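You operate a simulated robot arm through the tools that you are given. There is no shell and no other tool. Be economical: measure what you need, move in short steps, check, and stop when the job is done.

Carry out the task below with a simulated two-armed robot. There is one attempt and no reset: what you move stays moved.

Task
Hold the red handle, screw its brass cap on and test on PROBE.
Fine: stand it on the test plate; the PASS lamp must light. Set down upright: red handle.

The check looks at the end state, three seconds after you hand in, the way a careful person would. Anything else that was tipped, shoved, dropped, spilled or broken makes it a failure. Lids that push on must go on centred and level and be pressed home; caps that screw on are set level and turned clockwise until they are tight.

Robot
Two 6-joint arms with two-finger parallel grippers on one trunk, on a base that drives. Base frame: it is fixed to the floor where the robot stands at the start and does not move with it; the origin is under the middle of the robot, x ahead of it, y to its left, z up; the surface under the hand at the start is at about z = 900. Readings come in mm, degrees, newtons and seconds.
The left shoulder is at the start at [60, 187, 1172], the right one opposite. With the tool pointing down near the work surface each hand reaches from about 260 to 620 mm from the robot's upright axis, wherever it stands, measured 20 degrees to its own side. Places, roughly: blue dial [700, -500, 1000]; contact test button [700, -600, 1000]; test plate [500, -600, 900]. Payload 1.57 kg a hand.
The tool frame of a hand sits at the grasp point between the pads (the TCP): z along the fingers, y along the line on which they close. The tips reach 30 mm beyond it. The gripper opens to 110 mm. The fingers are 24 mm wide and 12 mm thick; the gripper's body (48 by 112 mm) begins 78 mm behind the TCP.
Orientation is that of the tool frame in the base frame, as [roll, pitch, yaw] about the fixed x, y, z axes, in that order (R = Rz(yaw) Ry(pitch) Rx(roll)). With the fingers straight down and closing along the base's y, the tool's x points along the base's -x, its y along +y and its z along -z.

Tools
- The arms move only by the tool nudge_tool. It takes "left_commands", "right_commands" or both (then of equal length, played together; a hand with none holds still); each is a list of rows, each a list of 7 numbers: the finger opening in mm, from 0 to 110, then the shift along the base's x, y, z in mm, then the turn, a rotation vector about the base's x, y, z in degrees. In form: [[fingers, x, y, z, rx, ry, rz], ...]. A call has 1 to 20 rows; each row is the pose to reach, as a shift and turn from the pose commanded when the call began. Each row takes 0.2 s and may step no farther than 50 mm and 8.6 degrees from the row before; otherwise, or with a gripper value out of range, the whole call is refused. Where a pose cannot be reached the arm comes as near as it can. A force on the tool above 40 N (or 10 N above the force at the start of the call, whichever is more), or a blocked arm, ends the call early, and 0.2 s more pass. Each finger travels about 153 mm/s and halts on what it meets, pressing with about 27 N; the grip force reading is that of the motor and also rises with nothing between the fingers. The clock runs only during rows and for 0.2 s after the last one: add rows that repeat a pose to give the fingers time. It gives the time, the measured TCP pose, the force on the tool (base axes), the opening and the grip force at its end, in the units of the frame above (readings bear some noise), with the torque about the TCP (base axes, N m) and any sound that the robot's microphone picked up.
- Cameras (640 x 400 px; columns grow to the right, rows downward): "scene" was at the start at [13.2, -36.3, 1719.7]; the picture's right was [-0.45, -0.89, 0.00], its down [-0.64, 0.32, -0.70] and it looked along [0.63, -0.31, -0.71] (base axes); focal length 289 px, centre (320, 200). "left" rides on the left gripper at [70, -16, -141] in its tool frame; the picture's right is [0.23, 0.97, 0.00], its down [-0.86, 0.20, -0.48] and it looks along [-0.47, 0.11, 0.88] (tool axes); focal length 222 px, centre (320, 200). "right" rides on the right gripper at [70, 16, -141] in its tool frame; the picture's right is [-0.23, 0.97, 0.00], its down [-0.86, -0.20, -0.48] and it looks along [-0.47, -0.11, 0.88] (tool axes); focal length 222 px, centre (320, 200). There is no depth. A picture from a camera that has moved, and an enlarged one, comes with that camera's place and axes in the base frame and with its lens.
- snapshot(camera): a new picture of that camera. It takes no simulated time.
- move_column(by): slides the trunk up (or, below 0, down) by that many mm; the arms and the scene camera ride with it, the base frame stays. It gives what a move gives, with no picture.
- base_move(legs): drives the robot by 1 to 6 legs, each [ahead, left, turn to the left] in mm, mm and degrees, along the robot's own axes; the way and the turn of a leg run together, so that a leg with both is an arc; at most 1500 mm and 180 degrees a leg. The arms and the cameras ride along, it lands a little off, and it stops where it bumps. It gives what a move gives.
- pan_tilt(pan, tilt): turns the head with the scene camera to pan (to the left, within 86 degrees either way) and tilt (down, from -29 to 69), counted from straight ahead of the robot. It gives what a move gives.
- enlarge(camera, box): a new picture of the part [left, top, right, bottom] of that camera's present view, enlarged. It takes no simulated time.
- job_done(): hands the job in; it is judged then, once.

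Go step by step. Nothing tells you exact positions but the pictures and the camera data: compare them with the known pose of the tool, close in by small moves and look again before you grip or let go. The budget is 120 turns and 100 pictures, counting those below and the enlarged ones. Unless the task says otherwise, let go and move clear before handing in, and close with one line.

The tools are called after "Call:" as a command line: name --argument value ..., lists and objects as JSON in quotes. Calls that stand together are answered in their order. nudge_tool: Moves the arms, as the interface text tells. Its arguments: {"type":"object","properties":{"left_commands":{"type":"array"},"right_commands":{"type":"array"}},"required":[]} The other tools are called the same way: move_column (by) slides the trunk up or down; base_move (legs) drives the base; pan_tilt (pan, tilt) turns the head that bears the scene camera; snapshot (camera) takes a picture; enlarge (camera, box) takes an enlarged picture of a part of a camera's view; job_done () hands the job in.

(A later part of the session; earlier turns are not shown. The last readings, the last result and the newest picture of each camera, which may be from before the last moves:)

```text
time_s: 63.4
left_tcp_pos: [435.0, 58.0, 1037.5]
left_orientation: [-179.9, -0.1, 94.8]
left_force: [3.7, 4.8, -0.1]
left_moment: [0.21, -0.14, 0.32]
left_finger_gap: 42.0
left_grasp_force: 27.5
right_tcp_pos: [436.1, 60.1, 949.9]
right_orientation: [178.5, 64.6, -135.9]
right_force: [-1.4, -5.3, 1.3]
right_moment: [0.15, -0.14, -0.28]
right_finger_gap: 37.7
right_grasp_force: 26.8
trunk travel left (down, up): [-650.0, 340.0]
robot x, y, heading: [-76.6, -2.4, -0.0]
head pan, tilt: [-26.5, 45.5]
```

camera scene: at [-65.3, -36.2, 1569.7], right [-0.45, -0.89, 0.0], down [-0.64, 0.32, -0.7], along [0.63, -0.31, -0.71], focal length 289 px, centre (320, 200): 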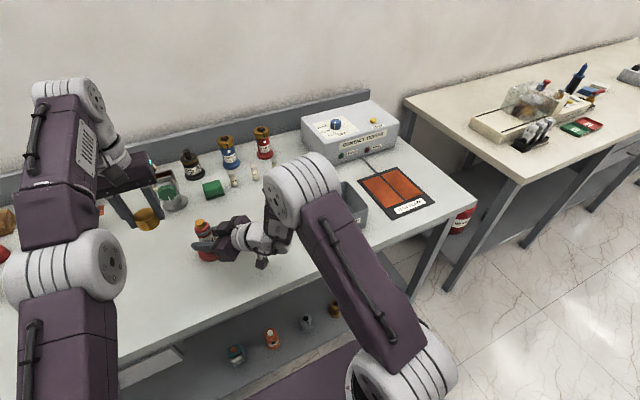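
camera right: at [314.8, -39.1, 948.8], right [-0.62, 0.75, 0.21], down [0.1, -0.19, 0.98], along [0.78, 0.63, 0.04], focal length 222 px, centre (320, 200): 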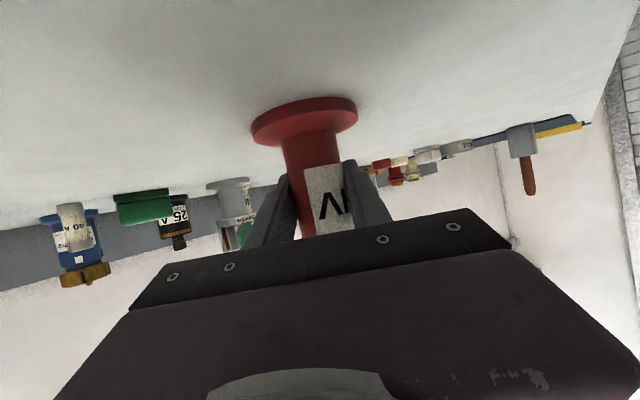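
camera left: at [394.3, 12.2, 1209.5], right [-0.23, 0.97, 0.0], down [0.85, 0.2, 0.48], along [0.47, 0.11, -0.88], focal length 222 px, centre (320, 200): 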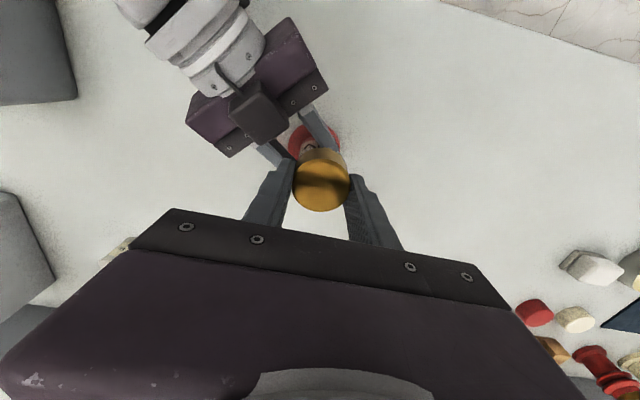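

Torque has risen to 0.32 N·m, so the thread is biting. I'll keep turning a little further in this grip.

Call:
nudge_tool --left_commands '[[10, 0.2, 0.4, -0.1, 0, 0, -8.5], [10, 0.2, 0.4, -0.2, 0, 0, -17], [10, 0.2, 0.4, -0.3, 0, 0, -25.5], [10, 0.2, 0.4, -0.4, 0, 0, -34], [10, 0.2, 0.4, -0.4, 0, 0, -34]]'

Call:
enlarge --camera "scene" --box '[170, 215, 215, 260]'

```text
time_s: 64.6
left_tcp_pos: [434.9, 57.2, 1037.4]
left_orientation: [180.0, 0.0, 60.9]
left_force: [0.9, 2.5, 2.7]
left_moment: [0.13, -0.15, 0.52]
left_finger_gap: 41.7
left_grasp_force: 27.1
right_tcp_pos: [436.4, 60.1, 950.7]
right_orientation: [178.6, 64.6, -136.0]
right_force: [0.5, -3.0, 1.4]
right_moment: [-0.12, -0.04, -0.43]
right_finger_gap: 37.5
right_grasp_force: 27.3
trunk travel left (down, up): [-650.0, 340.0]
robot x, y, heading: [-77.5, -1.6, -0.2]
head pan, tilt: [-26.5, 45.5]
```

```text
8.89 times, centred on (192, 238) of scene
camera zoom: at [-65.0, -36.3, 1569.7], right [-0.45, -0.89, 0.0], down [-0.64, 0.32, -0.7], along [0.63, -0.31, -0.71], focal length 2570 px, centre (1453, -133)
```

zoom: 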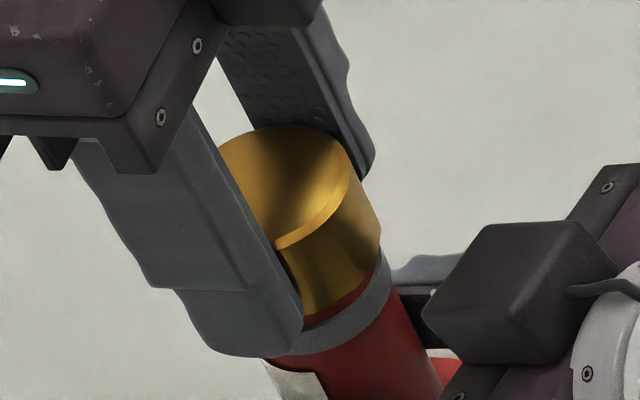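

The label has turned, so the handle itself has started slipping round in the right grip at about 0.5 N·m: the cap appears tight. I'll release the cap and inspect its seating.

Call:
nudge_tool --left_commands '[[51, 0, 0, 0, 0, 0, 0], [51, 0, 0, 0.5, 0, 0, 0], [51, 0, 0, 20, 0, 0, 0], [51, 0, 0, 45, 0, 0, 8], [51, 0, 0, 60, 0, 0, 16], [51, -15, 40, 60, 0, 0, 24], [51, -25, 80, 60, 0, 0, 32], [51, -25, 80, 60, 0, 0, 32]]'

Call:
enlarge --camera "scene" --box '[165, 215, 215, 265]'

Call:
snapshot --camera "left"

```text
time_s: 66.4
left_tcp_pos: [408.8, 137.3, 1099.3]
left_orientation: [180.0, 0.0, 93.1]
left_force: [0.2, 0.0, 1.0]
left_moment: [-0.02, 0.01, -0.01]
left_finger_gap: 50.9
left_grasp_force: 0.0
right_tcp_pos: [436.0, 61.2, 949.0]
right_orientation: [178.6, 64.6, -135.9]
right_force: [-0.2, 0.3, 1.5]
right_moment: [-0.14, 0.06, -0.03]
right_finger_gap: 37.3
right_grasp_force: 26.6
trunk travel left (down, up): [-650.0, 340.0]
robot x, y, heading: [-78.2, 1.3, -0.0]
head pan, tilt: [-26.5, 45.5]
```

```text
8.00 times, centred on (190, 240) of scene
camera zoom: at [-65.2, -36.5, 1569.7], right [-0.45, -0.89, 0.0], down [-0.64, 0.32, -0.7], along [0.63, -0.31, -0.71], focal length 2313 px, centre (1360, -120)
```

zoom: 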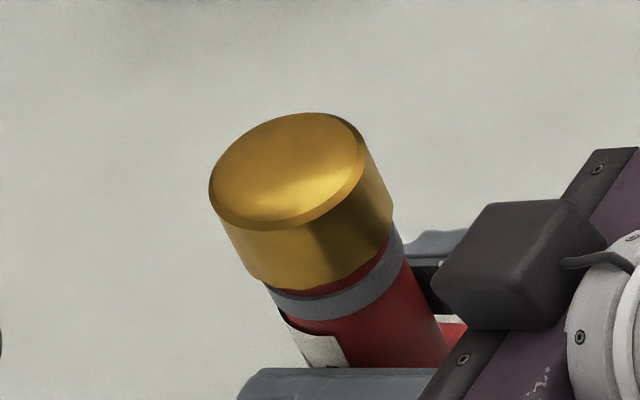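

```text
33 pictures are left
camera left: at [388.9, 205.3, 1240.7], right [0.96, 0.28, 0.0], down [0.25, -0.84, 0.48], along [0.13, -0.46, -0.88], focal length 222 px, centre (320, 200)
```

left: 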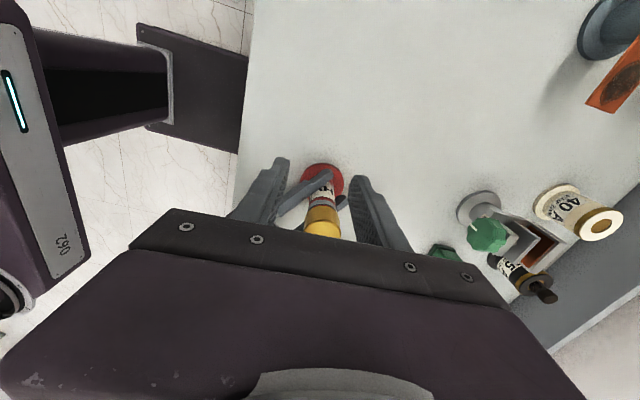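

The cap is on, level and tight. Now I'll raise the trunk 120 mm with the handle held and look over towards the tester.

Call:
move_column --by 120

Call:
snapshot --camera "scene"

```text
time_s: 67.9
left_tcp_pos: [409.4, 136.7, 1218.1]
left_orientation: [-180.0, -0.1, 93.1]
left_force: [0.0, 0.3, 0.3]
left_moment: [-0.02, -0.01, 0.05]
left_finger_gap: 50.8
left_grasp_force: 0.1
right_tcp_pos: [437.3, 61.1, 1069.7]
right_orientation: [178.5, 64.6, -136.0]
right_force: [0.3, 0.1, -2.8]
right_moment: [0.01, 0.04, 0.03]
right_finger_gap: 37.4
right_grasp_force: 27.4
trunk travel left (down, up): [-770.0, 220.0]
robot x, y, heading: [-77.4, 2.7, -0.2]
head pan, tilt: [-26.5, 45.5]
```

```text
32 pictures are left
camera scene: at [-64.3, -36.2, 1689.6], right [-0.45, -0.89, 0.0], down [-0.64, 0.32, -0.7], along [0.63, -0.31, -0.71], focal length 289 px, centre (320, 200)
```

scene: 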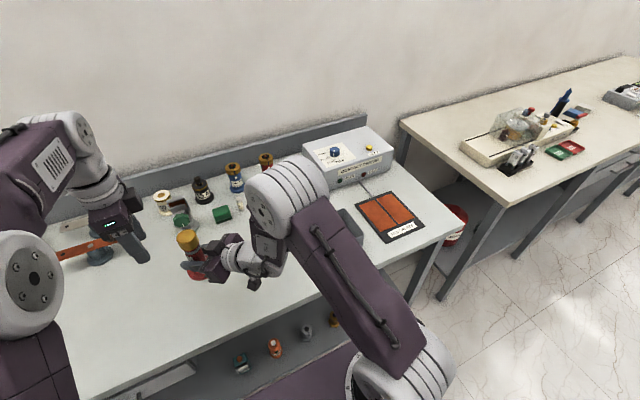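

The handle is up and steady. I'll read the dial face before driving.

Call:
enlarge --camera "scene" --box '[295, 120, 405, 190]'

Call:
base_move --legs '[[0, -500, 0]]'

Call:
pan_tilt --pan -10 --tilt 45

Call:
snapshot --camera "scene"

```text
5.71 times, centred on (350, 155) of scene
camera zoom: at [-64.3, -36.2, 1689.6], right [-0.45, -0.89, 0.0], down [-0.64, 0.32, -0.7], along [0.63, -0.31, -0.71], focal length 1652 px, centre (149, 457)
```

zoom: 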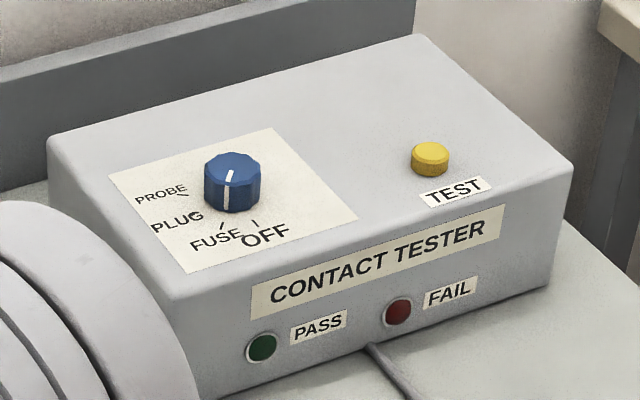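

```text
time_s: 70.9
left_tcp_pos: [410.7, -368.5, 1217.3]
left_orientation: [-180.0, 0.1, 93.5]
left_force: [0.3, 0.7, -0.1]
left_moment: [0.04, -0.01, -0.02]
left_finger_gap: 51.3
left_grasp_force: 0.0
right_tcp_pos: [437.5, -444.9, 1069.6]
right_orientation: [178.6, 64.6, -135.6]
right_force: [0.5, -0.1, -2.6]
right_moment: [0.01, -0.04, -0.01]
right_finger_gap: 37.8
right_grasp_force: 26.8
trunk travel left (down, up): [-770.0, 220.0]
robot x, y, heading: [-75.6, -511.3, 0.3]
head pan, tilt: [-26.5, 45.5]
```

```text
time_s: 71.7
left_tcp_pos: [409.7, -369.8, 1219.0]
left_orientation: [180.0, 0.0, 93.3]
left_force: [-0.3, -0.1, 0.2]
left_moment: [0.03, -0.02, -0.02]
left_finger_gap: 51.0
left_grasp_force: 0.0
right_tcp_pos: [437.9, -446.4, 1070.3]
right_orientation: [178.4, 64.6, -135.8]
right_force: [-0.5, 0.6, -2.6]
right_moment: [-0.01, -0.02, 0.02]
right_finger_gap: 37.3
right_grasp_force: 27.1
trunk travel left (down, up): [-770.0, 220.0]
robot x, y, heading: [-78.8, -509.5, 0.2]
head pan, tilt: [-10.0, 45.0]
```

```text
30 pictures are left
camera scene: at [-55.2, -524.4, 1690.4], right [-0.17, -0.99, 0.0], down [-0.7, 0.12, -0.71], along [0.7, -0.12, -0.71], focal length 289 px, centre (320, 200)
```

scene: 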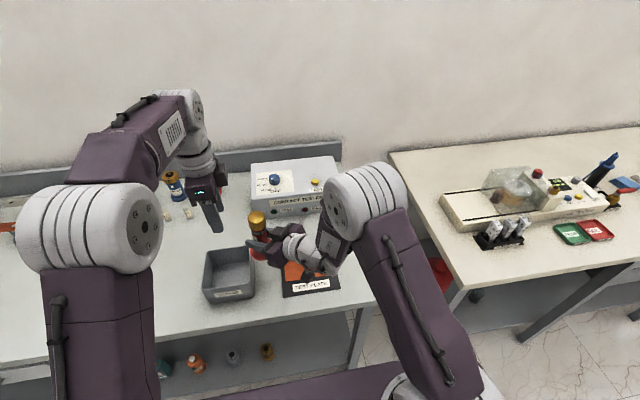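

The dial points near OFF and PROBE lies clockwise from it. The test plate's two pads centre near (465, −575); I'll move the handle over there.

Call:
nudge_tool --right_commands '[[30, 7, -32, 0, 0, 0, 0], [30, 14, -64, 0, 0, 0, 0], [30, 21, -96, 0, 0, 0, 0], [30, 28, -129, 0, 0, 0, 0], [30, 28, -129, 0, 0, 0, 0]]'

Call:
enlarge --camera "scene" --box '[190, 140, 400, 310]'

Call:
snapshot --camera "right"

```text
time_s: 72.9
left_tcp_pos: [409.8, -369.4, 1217.3]
left_orientation: [-180.0, 0.0, 93.4]
left_force: [-0.2, -0.5, 0.6]
left_moment: [0.01, -0.01, 0.01]
left_finger_gap: 50.8
left_grasp_force: 0.1
right_tcp_pos: [467.7, -575.9, 1071.0]
right_orientation: [178.6, 64.6, -135.6]
right_force: [0.2, 0.6, -2.2]
right_moment: [0.0, -0.02, -0.01]
right_finger_gap: 37.3
right_grasp_force: 26.5
trunk travel left (down, up): [-770.0, 220.0]
robot x, y, heading: [-74.0, -510.1, 0.4]
head pan, tilt: [-10.0, 45.0]
```

```text
2.35 times, centred on (295, 225) of scene
camera zoom: at [-55.3, -523.1, 1690.4], right [-0.17, -0.99, 0.0], down [-0.7, 0.12, -0.71], along [0.7, -0.12, -0.71], focal length 680 px, centre (379, 141)
```

zoom: 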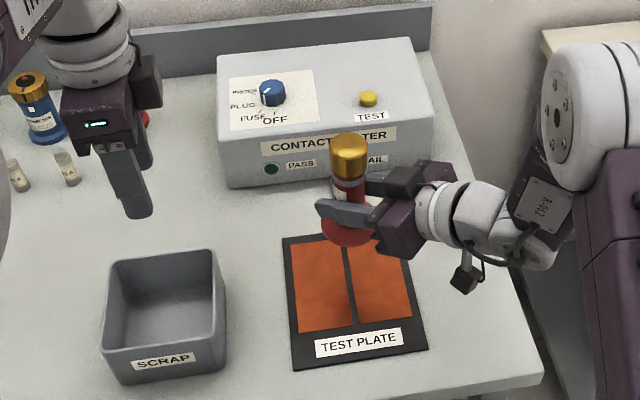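

```text
28 pictures are left
camera right: at [346.0, -676.3, 1068.8], right [-0.63, 0.75, 0.22], down [0.1, -0.19, 0.98], along [0.77, 0.63, 0.04], focal length 222 px, centre (320, 200)
```

right: 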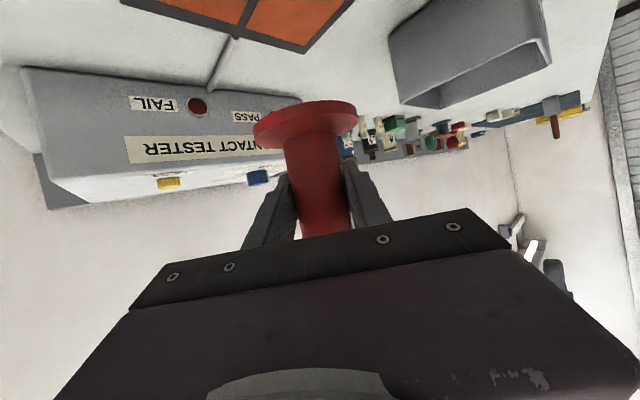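

The pad split is at y ≈ −572. I'll shift 5 mm left and lower the trunk 108 mm, then finish by feel.

Call:
nudge_tool --right_commands '[[30, -2, 5, 0, 0, 0, 0], [30, -2, 5, 0, 0, 0, 0]]'

Call:
move_column --by -108

Call:
nudge_tool --right_commands '[[30, 0, 0, -2, 0, 0, 0], [30, 0, 0, -4, 0, 0, 0], [30, 0, 0, -5, 0, 0, 0], [30, 0, 0, -6, 0, 0, 0], [30, 0, 0, -6, 0, 0, 0]]'

Call:
enlarge --camera "scene" --box '[210, 130, 390, 280]'

Call:
snapshot --camera "right"

```text
time_s: 73.5
left_tcp_pos: [410.3, -368.4, 1217.1]
left_orientation: [180.0, 0.0, 93.3]
left_force: [-0.7, -0.1, -0.2]
left_moment: [-0.02, 0.01, 0.02]
left_finger_gap: 50.9
left_grasp_force: 0.1
right_tcp_pos: [465.0, -570.7, 1070.0]
right_orientation: [178.5, 64.6, -135.6]
right_force: [-0.2, 1.2, -2.3]
right_moment: [0.03, -0.02, -0.01]
right_finger_gap: 37.6
right_grasp_force: 27.0
trunk travel left (down, up): [-770.0, 220.0]
robot x, y, heading: [-77.1, -511.9, 0.2]
head pan, tilt: [-10.0, 45.0]
```

```text
time_s: 74.9
left_tcp_pos: [410.4, -369.6, 1110.3]
left_orientation: [180.0, 0.0, 93.5]
left_force: [1.1, 0.2, -0.1]
left_moment: [0.0, 0.0, 0.02]
left_finger_gap: 51.1
left_grasp_force: 0.0
right_tcp_pos: [465.2, -570.7, 961.6]
right_orientation: [178.6, 64.7, -135.6]
right_force: [0.1, 0.3, -2.3]
right_moment: [0.02, -0.02, 0.0]
right_finger_gap: 37.6
right_grasp_force: 27.2
trunk travel left (down, up): [-662.0, 328.0]
robot x, y, heading: [-77.1, -506.3, 0.1]
head pan, tilt: [-10.0, 45.0]
```

```text
time_s: 76.1
left_tcp_pos: [410.2, -371.0, 1109.0]
left_orientation: [-180.0, 0.0, 93.4]
left_force: [0.0, -0.3, -0.9]
left_moment: [0.02, -0.01, -0.04]
left_finger_gap: 50.8
left_grasp_force: 0.1
right_tcp_pos: [464.3, -569.9, 956.6]
right_orientation: [178.5, 64.6, -135.7]
right_force: [-0.1, -0.3, -3.1]
right_moment: [-0.02, 0.04, -0.03]
right_finger_gap: 37.4
right_grasp_force: 27.2
trunk travel left (down, up): [-662.0, 328.0]
robot x, y, heading: [-75.3, -507.3, 0.5]
head pan, tilt: [-10.0, 45.0]
```

```text
2.67 times, centred on (300, 205) of scene
camera zoom: at [-55.3, -523.8, 1582.4], right [-0.17, -0.99, 0.0], down [-0.7, 0.12, -0.71], along [0.7, -0.12, -0.71], focal length 771 px, centre (373, 187)
```

zoom: 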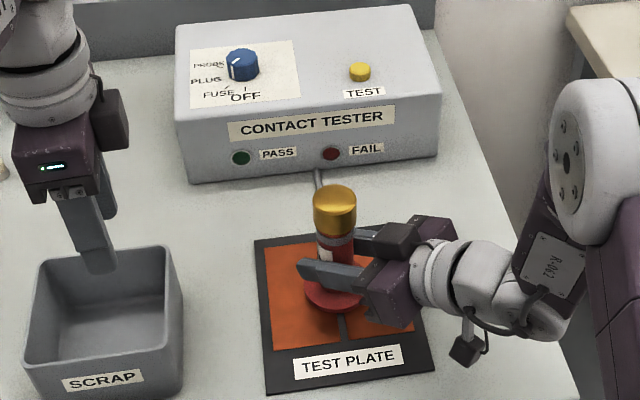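

```text
26 pictures are left
camera right: at [343.1, -671.6, 954.4], right [-0.63, 0.75, 0.22], down [0.1, -0.19, 0.98], along [0.77, 0.63, 0.04], focal length 222 px, centre (320, 200)
```

right: 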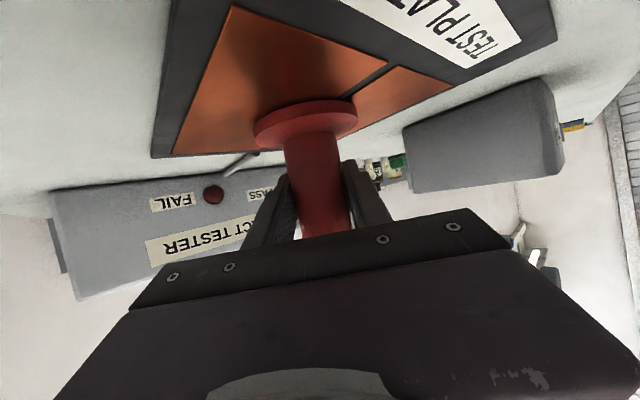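

Well centred over the split and still hovering. Lowering by feel.

Call:
nudge_tool --right_commands '[[30, 0, 0, -1, 0, 0, 0], [30, 0, 0, -2, 0, 0, 0], [30, 0, 0, -2.5, 0, 0, 0], [30, 0, 0, -2.5, 0, 0, 0]]'

```text
time_s: 77.1
left_tcp_pos: [410.1, -370.5, 1109.7]
left_orientation: [-179.9, -0.1, 93.3]
left_force: [-0.9, -0.3, -0.5]
left_moment: [-0.03, 0.02, -0.07]
left_finger_gap: 50.9
left_grasp_force: 0.1
right_tcp_pos: [464.6, -570.0, 953.1]
right_orientation: [178.8, 64.6, -135.5]
right_force: [2.4, -0.7, 4.0]
right_moment: [-0.28, -0.05, 0.03]
right_finger_gap: 37.5
right_grasp_force: 27.5
trunk travel left (down, up): [-662.0, 328.0]
robot x, y, heading: [-74.6, -511.8, 0.5]
head pan, tilt: [-10.0, 45.0]
```

It's standing on the plate. Release gently and check it stands.

Call:
nudge_tool --right_commands '[[38, 0, 0, 0, 0, 0, 0], [40, 0, 0, 0, 0, 0, 0], [44, 0, 0, 0, 0, 0, 0], [55, 0, 0, 0, 0, 0, 0], [75, 0, 0, 0, 0, 0, 0], [85, 0, 0, 0, 0, 0, 0], [85, 0, 0, 0, 0, 0, 0]]'

Call:
nudge_tool --right_commands '[[85, -8, -8, 5, 0, 0, 0], [85, -20, -20, 13, 0, 0, 0], [85, -38, -37, 25, 0, 0, 0], [85, -58, -57, 38, 0, 0, 0], [85, -78, -77, 51, 0, 0, 0], [85, -98, -97, 64, 0, 0, 0], [85, -98, -97, 64, 0, 0, 0]]'

Call:
enlarge --camera "scene" --box '[210, 130, 390, 280]'

```text
time_s: 78.7
left_tcp_pos: [410.4, -370.7, 1109.9]
left_orientation: [-180.0, 0.0, 93.5]
left_force: [-1.2, -0.3, -0.3]
left_moment: [0.01, 0.0, 0.01]
left_finger_gap: 51.0
left_grasp_force: 0.0
right_tcp_pos: [465.6, -570.0, 953.3]
right_orientation: [178.5, 64.6, -135.7]
right_force: [1.1, -0.7, -0.3]
right_moment: [0.01, 0.0, 0.0]
right_finger_gap: 85.1
right_grasp_force: 0.1
trunk travel left (down, up): [-662.0, 328.0]
robot x, y, heading: [-78.4, -510.5, 0.6]
head pan, tilt: [-10.0, 45.0]
```

```text
time_s: 80.3
left_tcp_pos: [411.0, -368.5, 1111.1]
left_orientation: [180.0, 0.0, 93.4]
left_force: [1.1, -0.7, 0.2]
left_moment: [-0.03, 0.01, -0.01]
left_finger_gap: 50.8
left_grasp_force: 0.0
right_tcp_pos: [367.5, -667.8, 1016.2]
right_orientation: [178.5, 64.6, -135.6]
right_force: [0.1, 0.0, -0.4]
right_moment: [0.02, -0.01, -0.03]
right_finger_gap: 85.0
right_grasp_force: 0.1
trunk travel left (down, up): [-662.0, 328.0]
robot x, y, heading: [-77.3, -507.1, 0.4]
head pan, tilt: [-10.0, 45.0]
```

```text
2.67 times, centred on (300, 205) of scene
camera zoom: at [-54.9, -523.4, 1582.4], right [-0.17, -0.99, 0.0], down [-0.7, 0.12, -0.71], along [0.7, -0.12, -0.71], focal length 771 px, centre (373, 187)
```

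zoom: 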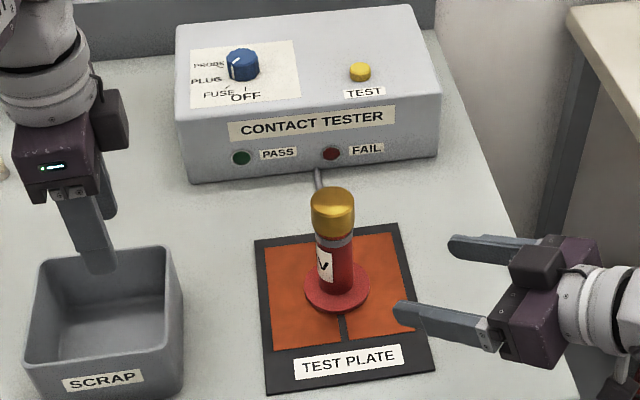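

The handle stands upright on the plate with the cap level. The dial knob is near (743, −498, top 1033) and the button near (707, −637, 1016). I'll raise the right hand clear and look down at the base/bench clearance before driving nearer.

Call:
nudge_tool --right_commands '[[85, -5, -5, 40, 0, 0, 0], [85, -5, -5, 80, 0, 0, 0], [85, -5, -5, 120, 0, 0, 0], [85, -5, -5, 150, 0, 0, 0]]'

Call:
pan_tilt --pan 0 --tilt 69

Call:
snapshot --camera "scene"

```text
time_s: 81.3
left_tcp_pos: [408.8, -369.0, 1110.8]
left_orientation: [-179.9, 0.1, 93.4]
left_force: [0.0, 0.0, 0.3]
left_moment: [0.01, -0.01, 0.04]
left_finger_gap: 51.0
left_grasp_force: 0.0
right_tcp_pos: [359.6, -670.3, 1169.8]
right_orientation: [178.5, 64.5, -135.7]
right_force: [0.3, 0.3, 0.1]
right_moment: [-0.03, 0.02, -0.05]
right_finger_gap: 84.8
right_grasp_force: 0.0
trunk travel left (down, up): [-662.0, 328.0]
robot x, y, heading: [-77.3, -508.4, 0.3]
head pan, tilt: [-10.0, 45.0]
```

```text
time_s: 82.2
left_tcp_pos: [409.6, -369.2, 1110.0]
left_orientation: [180.0, 0.0, 93.3]
left_force: [0.9, 0.0, 0.0]
left_moment: [0.03, -0.02, -0.01]
left_finger_gap: 51.0
left_grasp_force: 0.1
right_tcp_pos: [361.0, -671.6, 1167.4]
right_orientation: [178.5, 64.6, -135.7]
right_force: [0.8, -0.7, 0.3]
right_moment: [0.0, 0.02, -0.02]
right_finger_gap: 84.7
right_grasp_force: 0.0
trunk travel left (down, up): [-662.0, 328.0]
robot x, y, heading: [-71.7, -510.1, 0.6]
head pan, tilt: [0.0, 68.8]
```

```text
24 pictures are left
camera scene: at [-79.8, -510.0, 1553.6], right [0.01, -1.0, 0.0], down [-0.93, -0.01, -0.36], along [0.36, 0.0, -0.93], focal length 289 px, centre (320, 200)
```

scene: 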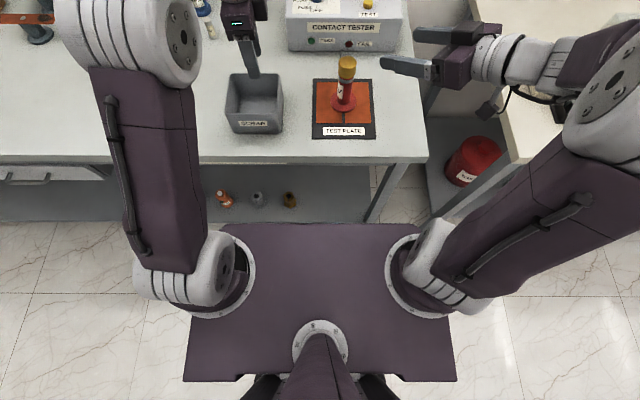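

The arm torso has about 190 mm clearance, but the drive base beneath likely has only about 50 mm beyond the starting position, so I'll drive forward to roughly x = 15. The left hand will turn back to neutral yaw at the same time as a separate step.

Call:
base_move --legs '[[90, 0, 0]]'

Call:
nudge_tool --left_commands '[[51, 0, 0, 10, 0, 0, 8], [51, 0, 0, 20, 0, 0, 16], [51, 0, 0, 30, 0, 0, 24], [51, 0, 0, 40, 0, 0, 32], [51, 0, 0, 50, 0, 0, 40], [51, 0, 0, 60, 0, 0, 48], [51, 0, 0, 70, 0, 0, 56], [51, 0, 0, 80, 0, 0, 64], [51, 0, 0, 90, 0, 0, 72], [51, 0, 0, 90, 0, 0, 80], [51, 0, 0, 90, 0, 0, 86.6], [51, 0, 0, 90, 0, 0, 86.6]]'

```text
time_s: 83.3
left_tcp_pos: [499.3, -369.5, 1110.6]
left_orientation: [179.9, 0.0, 93.3]
left_force: [-0.2, 0.0, 0.2]
left_moment: [0.01, 0.01, -0.03]
left_finger_gap: 51.0
left_grasp_force: 0.2
right_tcp_pos: [449.4, -671.1, 1168.2]
right_orientation: [178.6, 64.5, -135.7]
right_force: [0.7, -0.8, 0.0]
right_moment: [0.0, 0.0, -0.01]
right_finger_gap: 84.9
right_grasp_force: 0.0
trunk travel left (down, up): [-662.0, 328.0]
robot x, y, heading: [15.1, -510.7, 0.0]
head pan, tilt: [0.0, 68.8]
```

```text
time_s: 85.9
left_tcp_pos: [499.3, -368.3, 1201.2]
left_orientation: [-180.0, 0.0, -180.0]
left_force: [-0.1, 0.4, -0.5]
left_moment: [0.01, -0.06, 0.0]
left_finger_gap: 51.1
left_grasp_force: 0.0
right_tcp_pos: [450.6, -671.4, 1167.9]
right_orientation: [178.5, 64.6, -135.6]
right_force: [-0.7, -0.4, -0.6]
right_moment: [0.02, 0.0, 0.02]
right_finger_gap: 84.8
right_grasp_force: 0.0
trunk travel left (down, up): [-662.0, 328.0]
robot x, y, heading: [12.4, -504.8, 0.3]
head pan, tilt: [0.0, 68.8]
```

Now tilt the left hand 45° forward and move it above the tester for a close look at the dial.

Call:
nudge_tool --left_commands '[[70, 20, -14, 0, 0, -7.5, 0], [70, 40, -28, 0, 0, -15, 0], [70, 60, -42, -10, 0, -22.5, 0], [70, 80, -56, -20, 0, -30, 0], [70, 100, -70, -30, 0, -37.5, 0], [70, 120, -84, -40, 0, -45, 0], [70, 140, -100, -50, 0, -45, 0], [70, 161, -115, -50, 0, -45, 0], [70, 161, -115, -50, 0, -45, 0]]'

Call:
snapshot --camera "left"

Call:
pan_tilt --pan 0 --tilt 40

Call:
snapshot --camera "scene"

```text
time_s: 87.9
left_tcp_pos: [659.6, -484.5, 1150.5]
left_orientation: [179.8, 45.0, 179.8]
left_force: [0.4, 0.4, -0.2]
left_moment: [-0.02, 0.01, -0.03]
left_finger_gap: 69.9
left_grasp_force: 0.1
right_tcp_pos: [450.0, -670.0, 1169.5]
right_orientation: [178.8, 64.5, -135.6]
right_force: [0.3, -0.4, 0.1]
right_moment: [0.0, 0.01, 0.03]
right_finger_gap: 85.0
right_grasp_force: 0.0
trunk travel left (down, up): [-662.0, 328.0]
robot x, y, heading: [12.7, -511.6, 0.3]
head pan, tilt: [0.0, 68.8]
```

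```text
23 pictures are left
camera left: at [510.8, -500.4, 1202.3], right [-0.16, 0.97, -0.16], down [0.27, 0.2, 0.94], along [0.95, 0.11, -0.29], focal length 222 px, centre (320, 200)
```

left: 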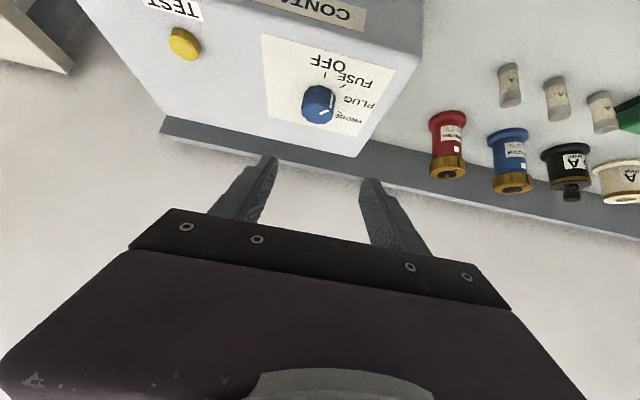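

```text
time_s: 88.8
left_tcp_pos: [660.2, -483.1, 1150.2]
left_orientation: [179.9, 45.0, 179.9]
left_force: [0.3, 0.3, -0.3]
left_moment: [0.03, -0.01, -0.01]
left_finger_gap: 70.2
left_grasp_force: 0.0
right_tcp_pos: [450.6, -671.7, 1167.9]
right_orientation: [178.5, 64.6, -135.8]
right_force: [-0.4, -1.1, -0.2]
right_moment: [-0.02, -0.01, -0.02]
right_finger_gap: 85.0
right_grasp_force: 0.1
trunk travel left (down, up): [-662.0, 328.0]
robot x, y, heading: [10.5, -507.3, 0.2]
head pan, tilt: [0.0, 40.0]
```

```text
22 pictures are left
camera scene: at [38.6, -509.2, 1589.6], right [0.01, -1.0, 0.0], down [-0.64, 0.0, -0.77], along [0.77, 0.0, -0.64], focal length 289 px, centre (320, 200)
```

scene: 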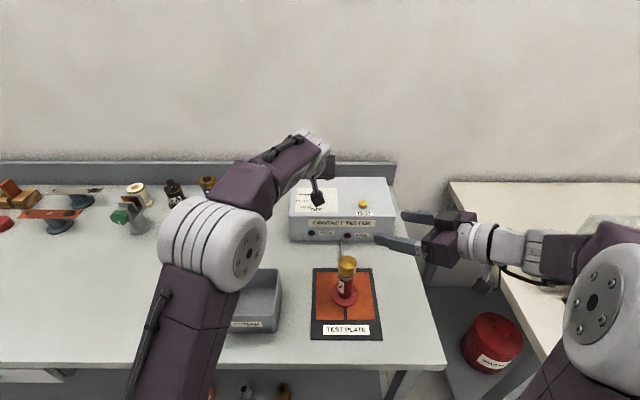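

Call:
enlarge --camera "left" --box '[250, 30, 400, 160]'

```text
3.08 times, centred on (325, 95) of left
camera zoom: at [511.4, -500.5, 1202.1], right [-0.16, 0.97, -0.16], down [0.27, 0.2, 0.94], along [0.95, 0.11, -0.29], focal length 684 px, centre (305, 523)
```

zoom: 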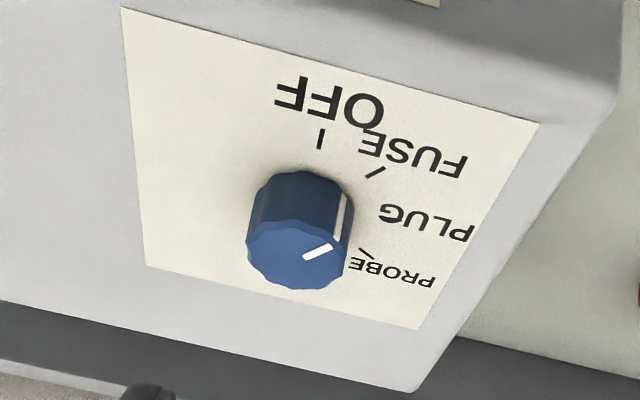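

The pointer is at FUSE (about 132°) and PROBE is about 82° further clockwise. The knob centre is near (730, −495). I'll move to hover right over it and check alignment.

Call:
nudge_tool --left_commands '[[70, 18, -4, -20, 0, 0, 0], [70, 36, -8, -40, 0, 0, 0], [70, 54, -11, -62, 0, 0, 0], [70, 54, -11, -62, 0, 0, 0]]'

Call:
enlarge --camera "left" --box '[200, 60, 440, 220]'

Call:
enlarge --camera "scene" --box '[270, 120, 410, 230]'

```text
time_s: 89.8
left_tcp_pos: [713.0, -494.7, 1088.0]
left_orientation: [179.9, 44.9, 180.0]
left_force: [-0.9, 0.3, 0.5]
left_moment: [0.0, 0.02, 0.0]
left_finger_gap: 69.9
left_grasp_force: 0.1
right_tcp_pos: [449.4, -672.4, 1168.1]
right_orientation: [178.6, 64.7, -135.6]
right_force: [1.5, 0.0, 0.3]
right_moment: [0.0, -0.01, -0.02]
right_finger_gap: 85.2
right_grasp_force: 0.0
trunk travel left (down, up): [-662.0, 328.0]
robot x, y, heading: [14.7, -509.4, 0.2]
head pan, tilt: [0.0, 40.0]
```

```text
2.50 times, centred on (320, 140) of left
camera zoom: at [565.0, -511.3, 1140.4], right [-0.16, 0.97, -0.16], down [0.27, 0.2, 0.94], along [0.95, 0.11, -0.29], focal length 555 px, centre (320, 350)
```

zoom: 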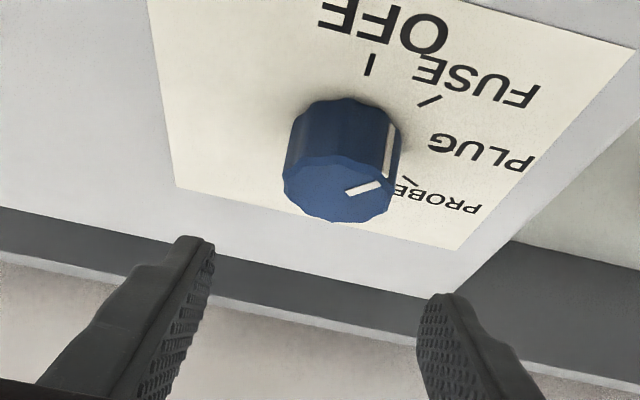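

```text
3.64 times, centred on (340, 175) of scene
camera zoom: at [38.0, -509.1, 1589.7], right [0.01, -1.0, 0.0], down [-0.64, 0.0, -0.77], along [0.77, 0.0, -0.64], focal length 1052 px, centre (247, 291)
```

zoom: 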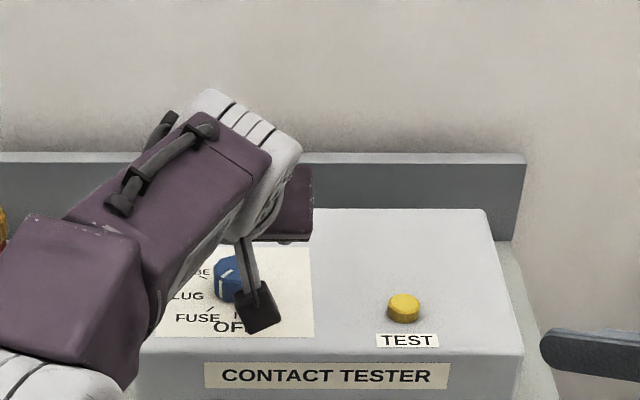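

The knob top centre triangulates to (729, −495, 1033). I'll swing the hand +40° about the knob and descend around it, open.

Call:
nudge_tool --left_commands '[[62, 0.6, -2, 0, 0, 0, 8], [62, 1.2, -4, 0, 0, 0, 16], [62, 1.8, -6, 0, 0, 0, 24], [62, 2.4, -8, 0, 0, 0, 32], [62, 2.8, -10.4, 0, 0, 0, 40], [62, 2.8, -10.4, -15, 0, 0, 40], [62, 2.8, -10.4, -30, 0, 0, 40], [62, 2.8, -10.4, -42, 0, 0, 40], [62, 2.8, -10.4, -47, 0, 0, 40], [62, 2.8, -10.4, -47, 0, 0, 40]]'

Call:
snapshot --camera "left"

```text
time_s: 92.0
left_tcp_pos: [659.3, -486.4, 1039.2]
left_orientation: [-179.4, 45.6, -140.0]
left_force: [-14.2, -15.4, 29.1]
left_moment: [-0.82, -1.01, -1.21]
left_finger_gap: 65.1
left_grasp_force: 1.7
left hand out of reach, approached as far as the arm can: row 2, 3, 4, 5, 6, 7, 8, 9, 10
right_tcp_pos: [441.3, -675.9, 1171.0]
right_orientation: [178.8, 65.0, -135.5]
right_force: [-0.3, 0.8, -0.2]
right_moment: [0.02, 0.01, -0.03]
right_finger_gap: 85.0
right_grasp_force: 0.1
trunk travel left (down, up): [-662.0, 328.0]
robot x, y, heading: [10.9, -509.2, 0.4]
head pan, tilt: [0.0, 40.0]
```

```text
18 pictures are left
camera left: at [555.1, -594.3, 1089.6], right [-0.74, 0.65, -0.17], down [0.07, 0.32, 0.94], along [0.67, 0.69, -0.28], focal length 222 px, centre (320, 200)
```

left: 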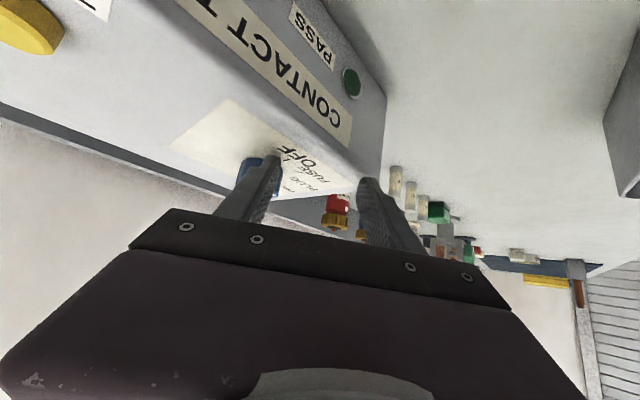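

The swung pose was out of reach and a finger is pressing on the tester top (about 36 N). I'll lift straight up right away and check nothing moved.

Call:
nudge_tool --left_commands '[[65, 0, 0, 8, 0, 0, 0], [65, 0, 0, 25, 0, 0, 0], [65, 0, 0, 50, 0, 0, 0], [65, 0, 0, 70, 0, 0, 0]]'

Call:
snapshot --camera "scene"

```text
time_s: 93.0
left_tcp_pos: [654.6, -474.2, 1096.6]
left_orientation: [179.9, 45.0, -140.0]
left_force: [-0.5, -0.3, 1.1]
left_moment: [-0.03, 0.01, -0.02]
left_finger_gap: 64.8
left_grasp_force: 0.0
left hand out of reach, approached as far as the arm can: row 3, 4
right_tcp_pos: [450.7, -671.0, 1168.2]
right_orientation: [178.6, 64.6, -135.7]
right_force: [0.1, 0.6, -0.5]
right_moment: [0.03, -0.04, -0.01]
right_finger_gap: 84.7
right_grasp_force: 0.1
trunk travel left (down, up): [-662.0, 328.0]
robot x, y, heading: [12.4, -509.9, 0.2]
head pan, tilt: [0.0, 40.0]
```

```text
17 pictures are left
camera scene: at [39.6, -508.0, 1589.6], right [0.01, -1.0, 0.0], down [-0.64, 0.0, -0.77], along [0.77, 0.0, -0.64], focal length 289 px, centre (320, 200)
```

scene: 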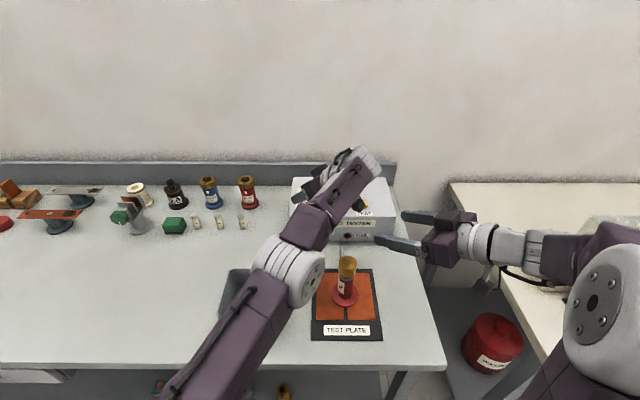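

Nothing appears shifted; handle and tester look unchanged. I'll return to the neutral yaw hover, which did reach, and turn the knob in two shorter strokes instead.

Call:
nudge_tool --left_commands '[[62, 6, -2, 5, 0, 0, -7], [62, 14, -5, 5, 0, 0, -14], [62, 24, -8, 5, 0, 0, -21], [62, 36, -12, 5, 0, 0, -28], [62, 48, -16, 0, 0, 0, -35], [62, 59.6, -21.1, -6, 0, 0, -40], [62, 59.6, -21.1, -6, 0, 0, -40]]'

Call:
enlarge --camera "left" --box '[200, 60, 440, 220]'

```text
time_s: 94.6
left_tcp_pos: [715.6, -497.0, 1090.8]
left_orientation: [179.9, 45.0, 179.9]
left_force: [-0.4, 0.4, 0.7]
left_moment: [-0.02, 0.01, -0.03]
left_finger_gap: 62.0
left_grasp_force: 0.0
right_tcp_pos: [449.8, -672.9, 1168.3]
right_orientation: [178.6, 64.6, -135.6]
right_force: [-0.5, -0.2, 0.7]
right_moment: [-0.01, -0.01, 0.0]
right_finger_gap: 85.1
right_grasp_force: 0.1
trunk travel left (down, up): [-662.0, 328.0]
robot x, y, heading: [12.4, -509.1, 0.1]
head pan, tilt: [0.0, 40.0]
```

```text
2.50 times, centred on (320, 140) of left
camera zoom: at [565.8, -513.6, 1142.6], right [-0.16, 0.97, -0.16], down [0.27, 0.2, 0.94], along [0.95, 0.11, -0.29], focal length 555 px, centre (320, 350)
```

zoom: 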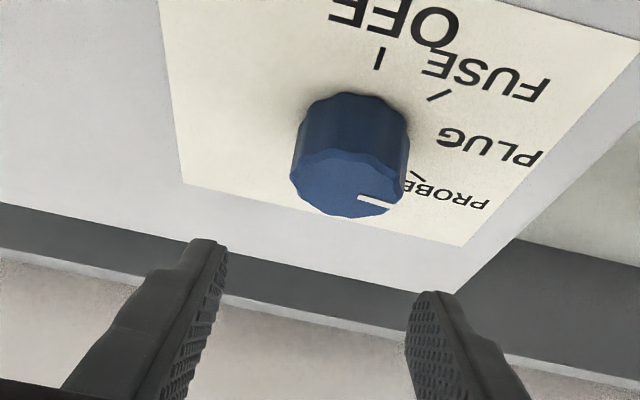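

The earlier push has turned the knob clockwise to PLUG; the tester itself hasn't moved. One more 45° step is needed to PROBE. I'll descend partway and confirm the arm reaches.

Call:
nudge_tool --left_commands '[[62, -1, 1.5, -8, 0, 0, 0], [62, -1.7, 2.2, -16, 0, 0, 0], [62, -1.7, 2.2, -24, 0, 0, 0], [62, -1.7, 2.2, -24, 0, 0, 0]]'

```text
time_s: 95.6
left_tcp_pos: [714.1, -496.7, 1067.1]
left_orientation: [179.9, 44.9, 179.9]
left_force: [0.5, -0.5, 0.1]
left_moment: [-0.03, -0.02, 0.0]
left_finger_gap: 61.9
left_grasp_force: 0.1
right_tcp_pos: [450.4, -670.4, 1168.7]
right_orientation: [178.6, 64.6, -135.7]
right_force: [-1.1, -0.5, -0.5]
right_moment: [0.02, -0.04, -0.02]
right_finger_gap: 85.0
right_grasp_force: 0.1
trunk travel left (down, up): [-662.0, 328.0]
robot x, y, heading: [17.7, -507.7, 0.3]
head pan, tilt: [0.0, 40.0]
```

Reach is fine. Descending the rest around the knob.

Call:
nudge_tool --left_commands '[[62, 0, 0, -8, 0, 0, 0], [62, 0, 0, -16, 0, 0, 0], [62, 0, 0, -22, 0, 0, 0], [62, 0, 0, -25, 0, 0, 0], [62, 0, 0, -25, 0, 0, 0]]'

Call:
snapshot --camera "left"

```text
time_s: 96.8
left_tcp_pos: [714.9, -495.4, 1041.3]
left_orientation: [179.9, 44.9, 179.9]
left_force: [0.0, 0.5, 0.1]
left_moment: [-0.01, 0.01, 0.01]
left_finger_gap: 62.1
left_grasp_force: 0.0
right_tcp_pos: [449.6, -671.4, 1168.0]
right_orientation: [178.7, 64.6, -135.7]
right_force: [0.3, 0.1, -0.5]
right_moment: [-0.01, 0.01, 0.0]
right_finger_gap: 85.1
right_grasp_force: 0.1
trunk travel left (down, up): [-662.0, 328.0]
robot x, y, heading: [12.6, -508.2, 0.3]
head pan, tilt: [0.0, 40.0]
```

```text
15 pictures are left
camera left: at [564.5, -512.2, 1093.3], right [-0.16, 0.97, -0.16], down [0.27, 0.2, 0.94], along [0.95, 0.11, -0.29], focal length 222 px, centre (320, 200)
```

left: 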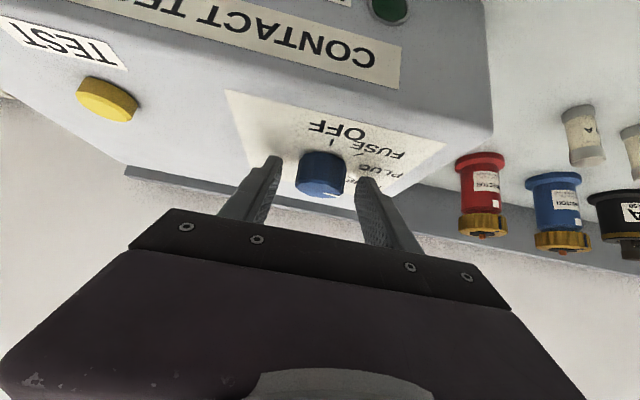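

The knob is centred between the fingers; grip it.

Call:
nudge_tool --left_commands '[[50, 0, 0, 0, 0, 0, 0], [44, 0, 0, 0, 0, 0, 0], [40, 0, 0, 0, 0, 0, 0], [36, 0, 0, 0, 0, 0, 0], [25, 0, 0, 0, 0, 0, 0], [10, 0, 0, 0, 0, 0, 0]]'

Call:
nudge_tool --left_commands '[[10, 0.14, 2.09, 0, 0, 0, -7.5], [10, 0.55, 4.14, 0, 0, 0, -15], [10, 1.22, 6.12, 0, 0, 0, -22.5], [10, 2.14, 8, 0, 0, 0, -30], [10, 3.31, 9.74, 0, 0, 0, -37.5], [10, 4.69, 11.31, 0, 0, 0, -45], [10, 4.69, 11.31, 0, 0, 0, -45]]'

```text
time_s: 98.2
left_tcp_pos: [712.8, -496.1, 1041.8]
left_orientation: [-180.0, 45.0, 180.0]
left_force: [-0.3, 0.1, -0.1]
left_moment: [-0.12, 0.06, 0.0]
left_finger_gap: 38.4
left_grasp_force: 43.6
right_tcp_pos: [449.7, -670.8, 1169.0]
right_orientation: [178.5, 64.5, -135.6]
right_force: [-0.3, 0.3, 0.0]
right_moment: [-0.02, -0.01, 0.01]
right_finger_gap: 85.0
right_grasp_force: 0.0
trunk travel left (down, up): [-662.0, 328.0]
robot x, y, heading: [11.2, -511.1, 0.3]
head pan, tilt: [0.0, 40.0]
```

```text
time_s: 99.8
left_tcp_pos: [717.2, -484.2, 1042.5]
left_orientation: [-179.9, 45.0, 135.1]
left_force: [-0.3, -0.8, 0.3]
left_moment: [-0.67, -0.21, 0.76]
left_finger_gap: 38.1
left_grasp_force: 43.8
right_tcp_pos: [449.3, -671.3, 1168.3]
right_orientation: [178.6, 64.6, -135.7]
right_force: [-0.3, -0.7, 0.5]
right_moment: [0.0, -0.02, 0.0]
right_finger_gap: 85.0
right_grasp_force: 0.1
trunk travel left (down, up): [-662.0, 328.0]
robot x, y, heading: [11.2, -509.2, 0.2]
head pan, tilt: [0.0, 40.0]
```

There's residual torque, so it may be at the end stop. Release, rise and look.

Call:
nudge_tool --left_commands '[[45, 0, 0, 0, 0, 0, 0], [62, 0, 0, 0, 0, 0, 0], [62, 0, 0, 15, 0, 0, 0], [62, 0, 0, 40, 0, 0, 0], [62, 0, 0, 70, 0, 0, 0], [62, 0, 0, 70, 0, 0, 0]]'

Call:
enlarge --camera "left" --box '[180, 60, 480, 230]'

```text
time_s: 101.2
left_tcp_pos: [712.2, -483.2, 1109.5]
left_orientation: [179.9, 45.0, 135.0]
left_force: [0.7, -0.1, -0.5]
left_moment: [-0.02, 0.03, 0.0]
left_finger_gap: 62.0
left_grasp_force: 0.1
left hand out of reach, approached as far as the arm can: row 5, 6
right_tcp_pos: [449.8, -671.4, 1168.4]
right_orientation: [178.6, 64.6, -135.7]
right_force: [0.4, -0.1, 0.3]
right_moment: [-0.01, -0.02, 0.0]
right_finger_gap: 85.0
right_grasp_force: 0.1
trunk travel left (down, up): [-662.0, 328.0]
robot x, y, heading: [12.0, -507.8, 0.1]
head pan, tilt: [0.0, 40.0]
```

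```text
2.13 times, centred on (330, 145) of left
camera zoom: at [595.1, -389.2, 1162.3], right [0.58, 0.8, -0.16], down [0.33, -0.05, 0.94], along [0.75, -0.6, -0.29], focal length 474 px, centre (299, 317)
```

zoom: 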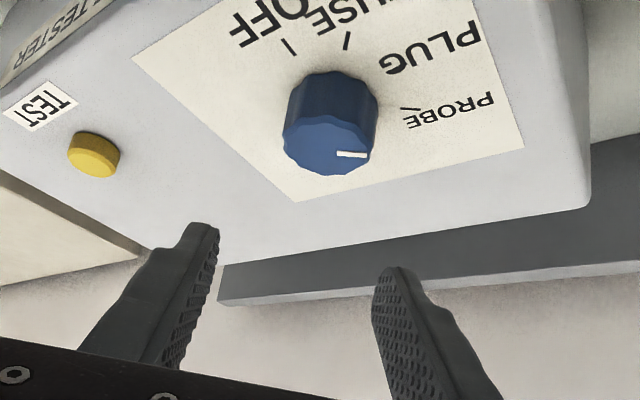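

The pointer now lines up with the PROBE mark. Next I'll withdraw the left hand and bring the right hand, fingers closed and tilted 45°, above the TEST button near (698, −638, 1016).

Call:
nudge_tool --left_commands '[[62, -20, 15, 5, 0, 0, 0], [62, -45, 35, 10, 0, 0, 0], [62, -75, 60, 15, 0, 0, 0], [62, -105, 85, 20, 0, 0, 0], [62, -130, 110, 25, 0, 0, 0], [62, -130, 110, 25, 0, 0, 0]]'

Call:
nudge_tool --right_commands '[[60, 25, 4, 0, -1.1, 2.7, -6.3], [30, 55, 8, 0, -2.2, 5.4, -12.6], [10, 85, 12, 0, -3.3, 8.1, -18.9], [0, 115, 16, 0, -4.4, 10.9, -25.1], [0, 145, 20, 0, -5.5, 13.6, -31.4], [0, 175, 25, -10, -6.6, 16.3, -37.7], [0, 205, 29, -20, -7.7, 19, -44], [0, 225, 33, -35, -7.7, 19, -44], [0, 235, 33, -55, -7.7, 19, -44], [0, 235, 33, -55, -7.7, 19, -44]]'

Call:
snapshot --camera "scene"

Call:
snapshot --camera "right"

```text
time_s: 102.6
left_tcp_pos: [585.9, -374.3, 1135.2]
left_orientation: [179.9, 45.0, 135.0]
left_force: [-0.1, -0.2, 0.2]
left_moment: [-0.02, 0.02, 0.01]
left_finger_gap: 62.1
left_grasp_force: 0.0
right_tcp_pos: [450.2, -671.1, 1167.1]
right_orientation: [178.5, 64.6, -135.7]
right_force: [0.4, 0.1, 1.5]
right_moment: [0.02, 0.01, 0.04]
right_finger_gap: 85.0
right_grasp_force: 0.0
trunk travel left (down, up): [-662.0, 328.0]
robot x, y, heading: [6.8, -508.2, 0.3]
head pan, tilt: [0.0, 40.0]
```

```text
time_s: 104.8
left_tcp_pos: [585.4, -373.1, 1134.1]
left_orientation: [179.9, 45.0, 134.9]
left_force: [-0.1, 0.0, 0.1]
left_moment: [0.01, -0.01, 0.01]
left_finger_gap: 62.1
left_grasp_force: 0.0
right_tcp_pos: [684.2, -637.9, 1112.0]
right_orientation: [178.5, 44.7, 179.9]
right_force: [-0.1, 0.1, -0.1]
right_moment: [0.01, 0.01, 0.02]
right_finger_gap: 0.0
right_grasp_force: 20.9
trunk travel left (down, up): [-662.0, 328.0]
robot x, y, heading: [11.3, -507.2, 0.2]
head pan, tilt: [0.0, 40.0]
```

```text
13 pictures are left
camera scene: at [38.3, -508.9, 1589.6], right [0.01, -1.0, 0.0], down [-0.64, 0.0, -0.77], along [0.77, 0.0, -0.64], focal length 289 px, centre (320, 200)
```

scene: 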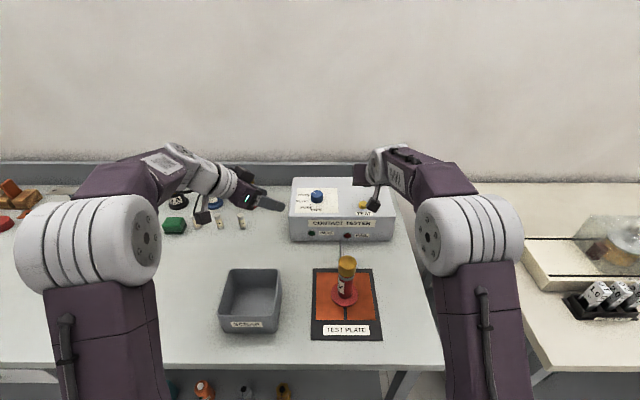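

```text
12 pictures are left
camera right: at [535.7, -625.2, 1164.8], right [0.15, 0.97, 0.18], down [0.28, -0.21, 0.94], along [0.95, -0.09, -0.3], focal length 222 px, centre (320, 200)
```

right: 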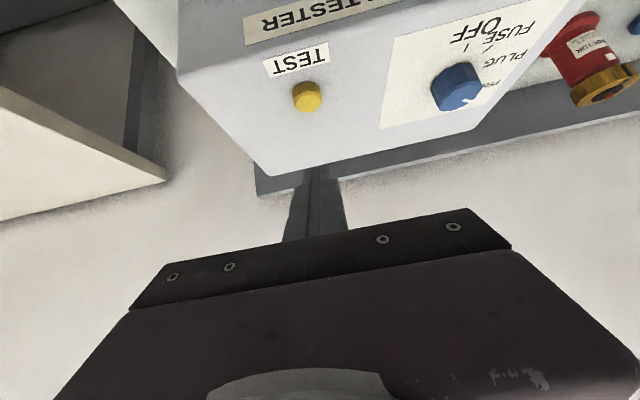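

The right fist is over the button, which measures (697, −636). I'll check the dial from the scene camera before pressing.

Call:
enlarge --camera "scene" --box '[285, 170, 400, 245]'

```text
5.33 times, centred on (342, 208) of scene
camera zoom: at [38.3, -508.9, 1589.6], right [0.01, -1.0, 0.0], down [-0.64, 0.0, -0.77], along [0.77, 0.0, -0.64], focal length 1542 px, centre (200, 160)
```

zoom: 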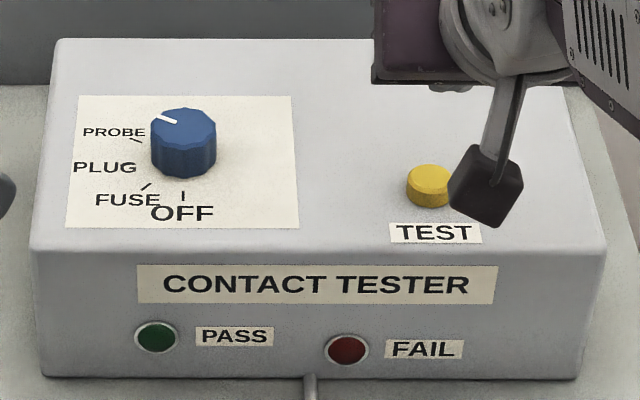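

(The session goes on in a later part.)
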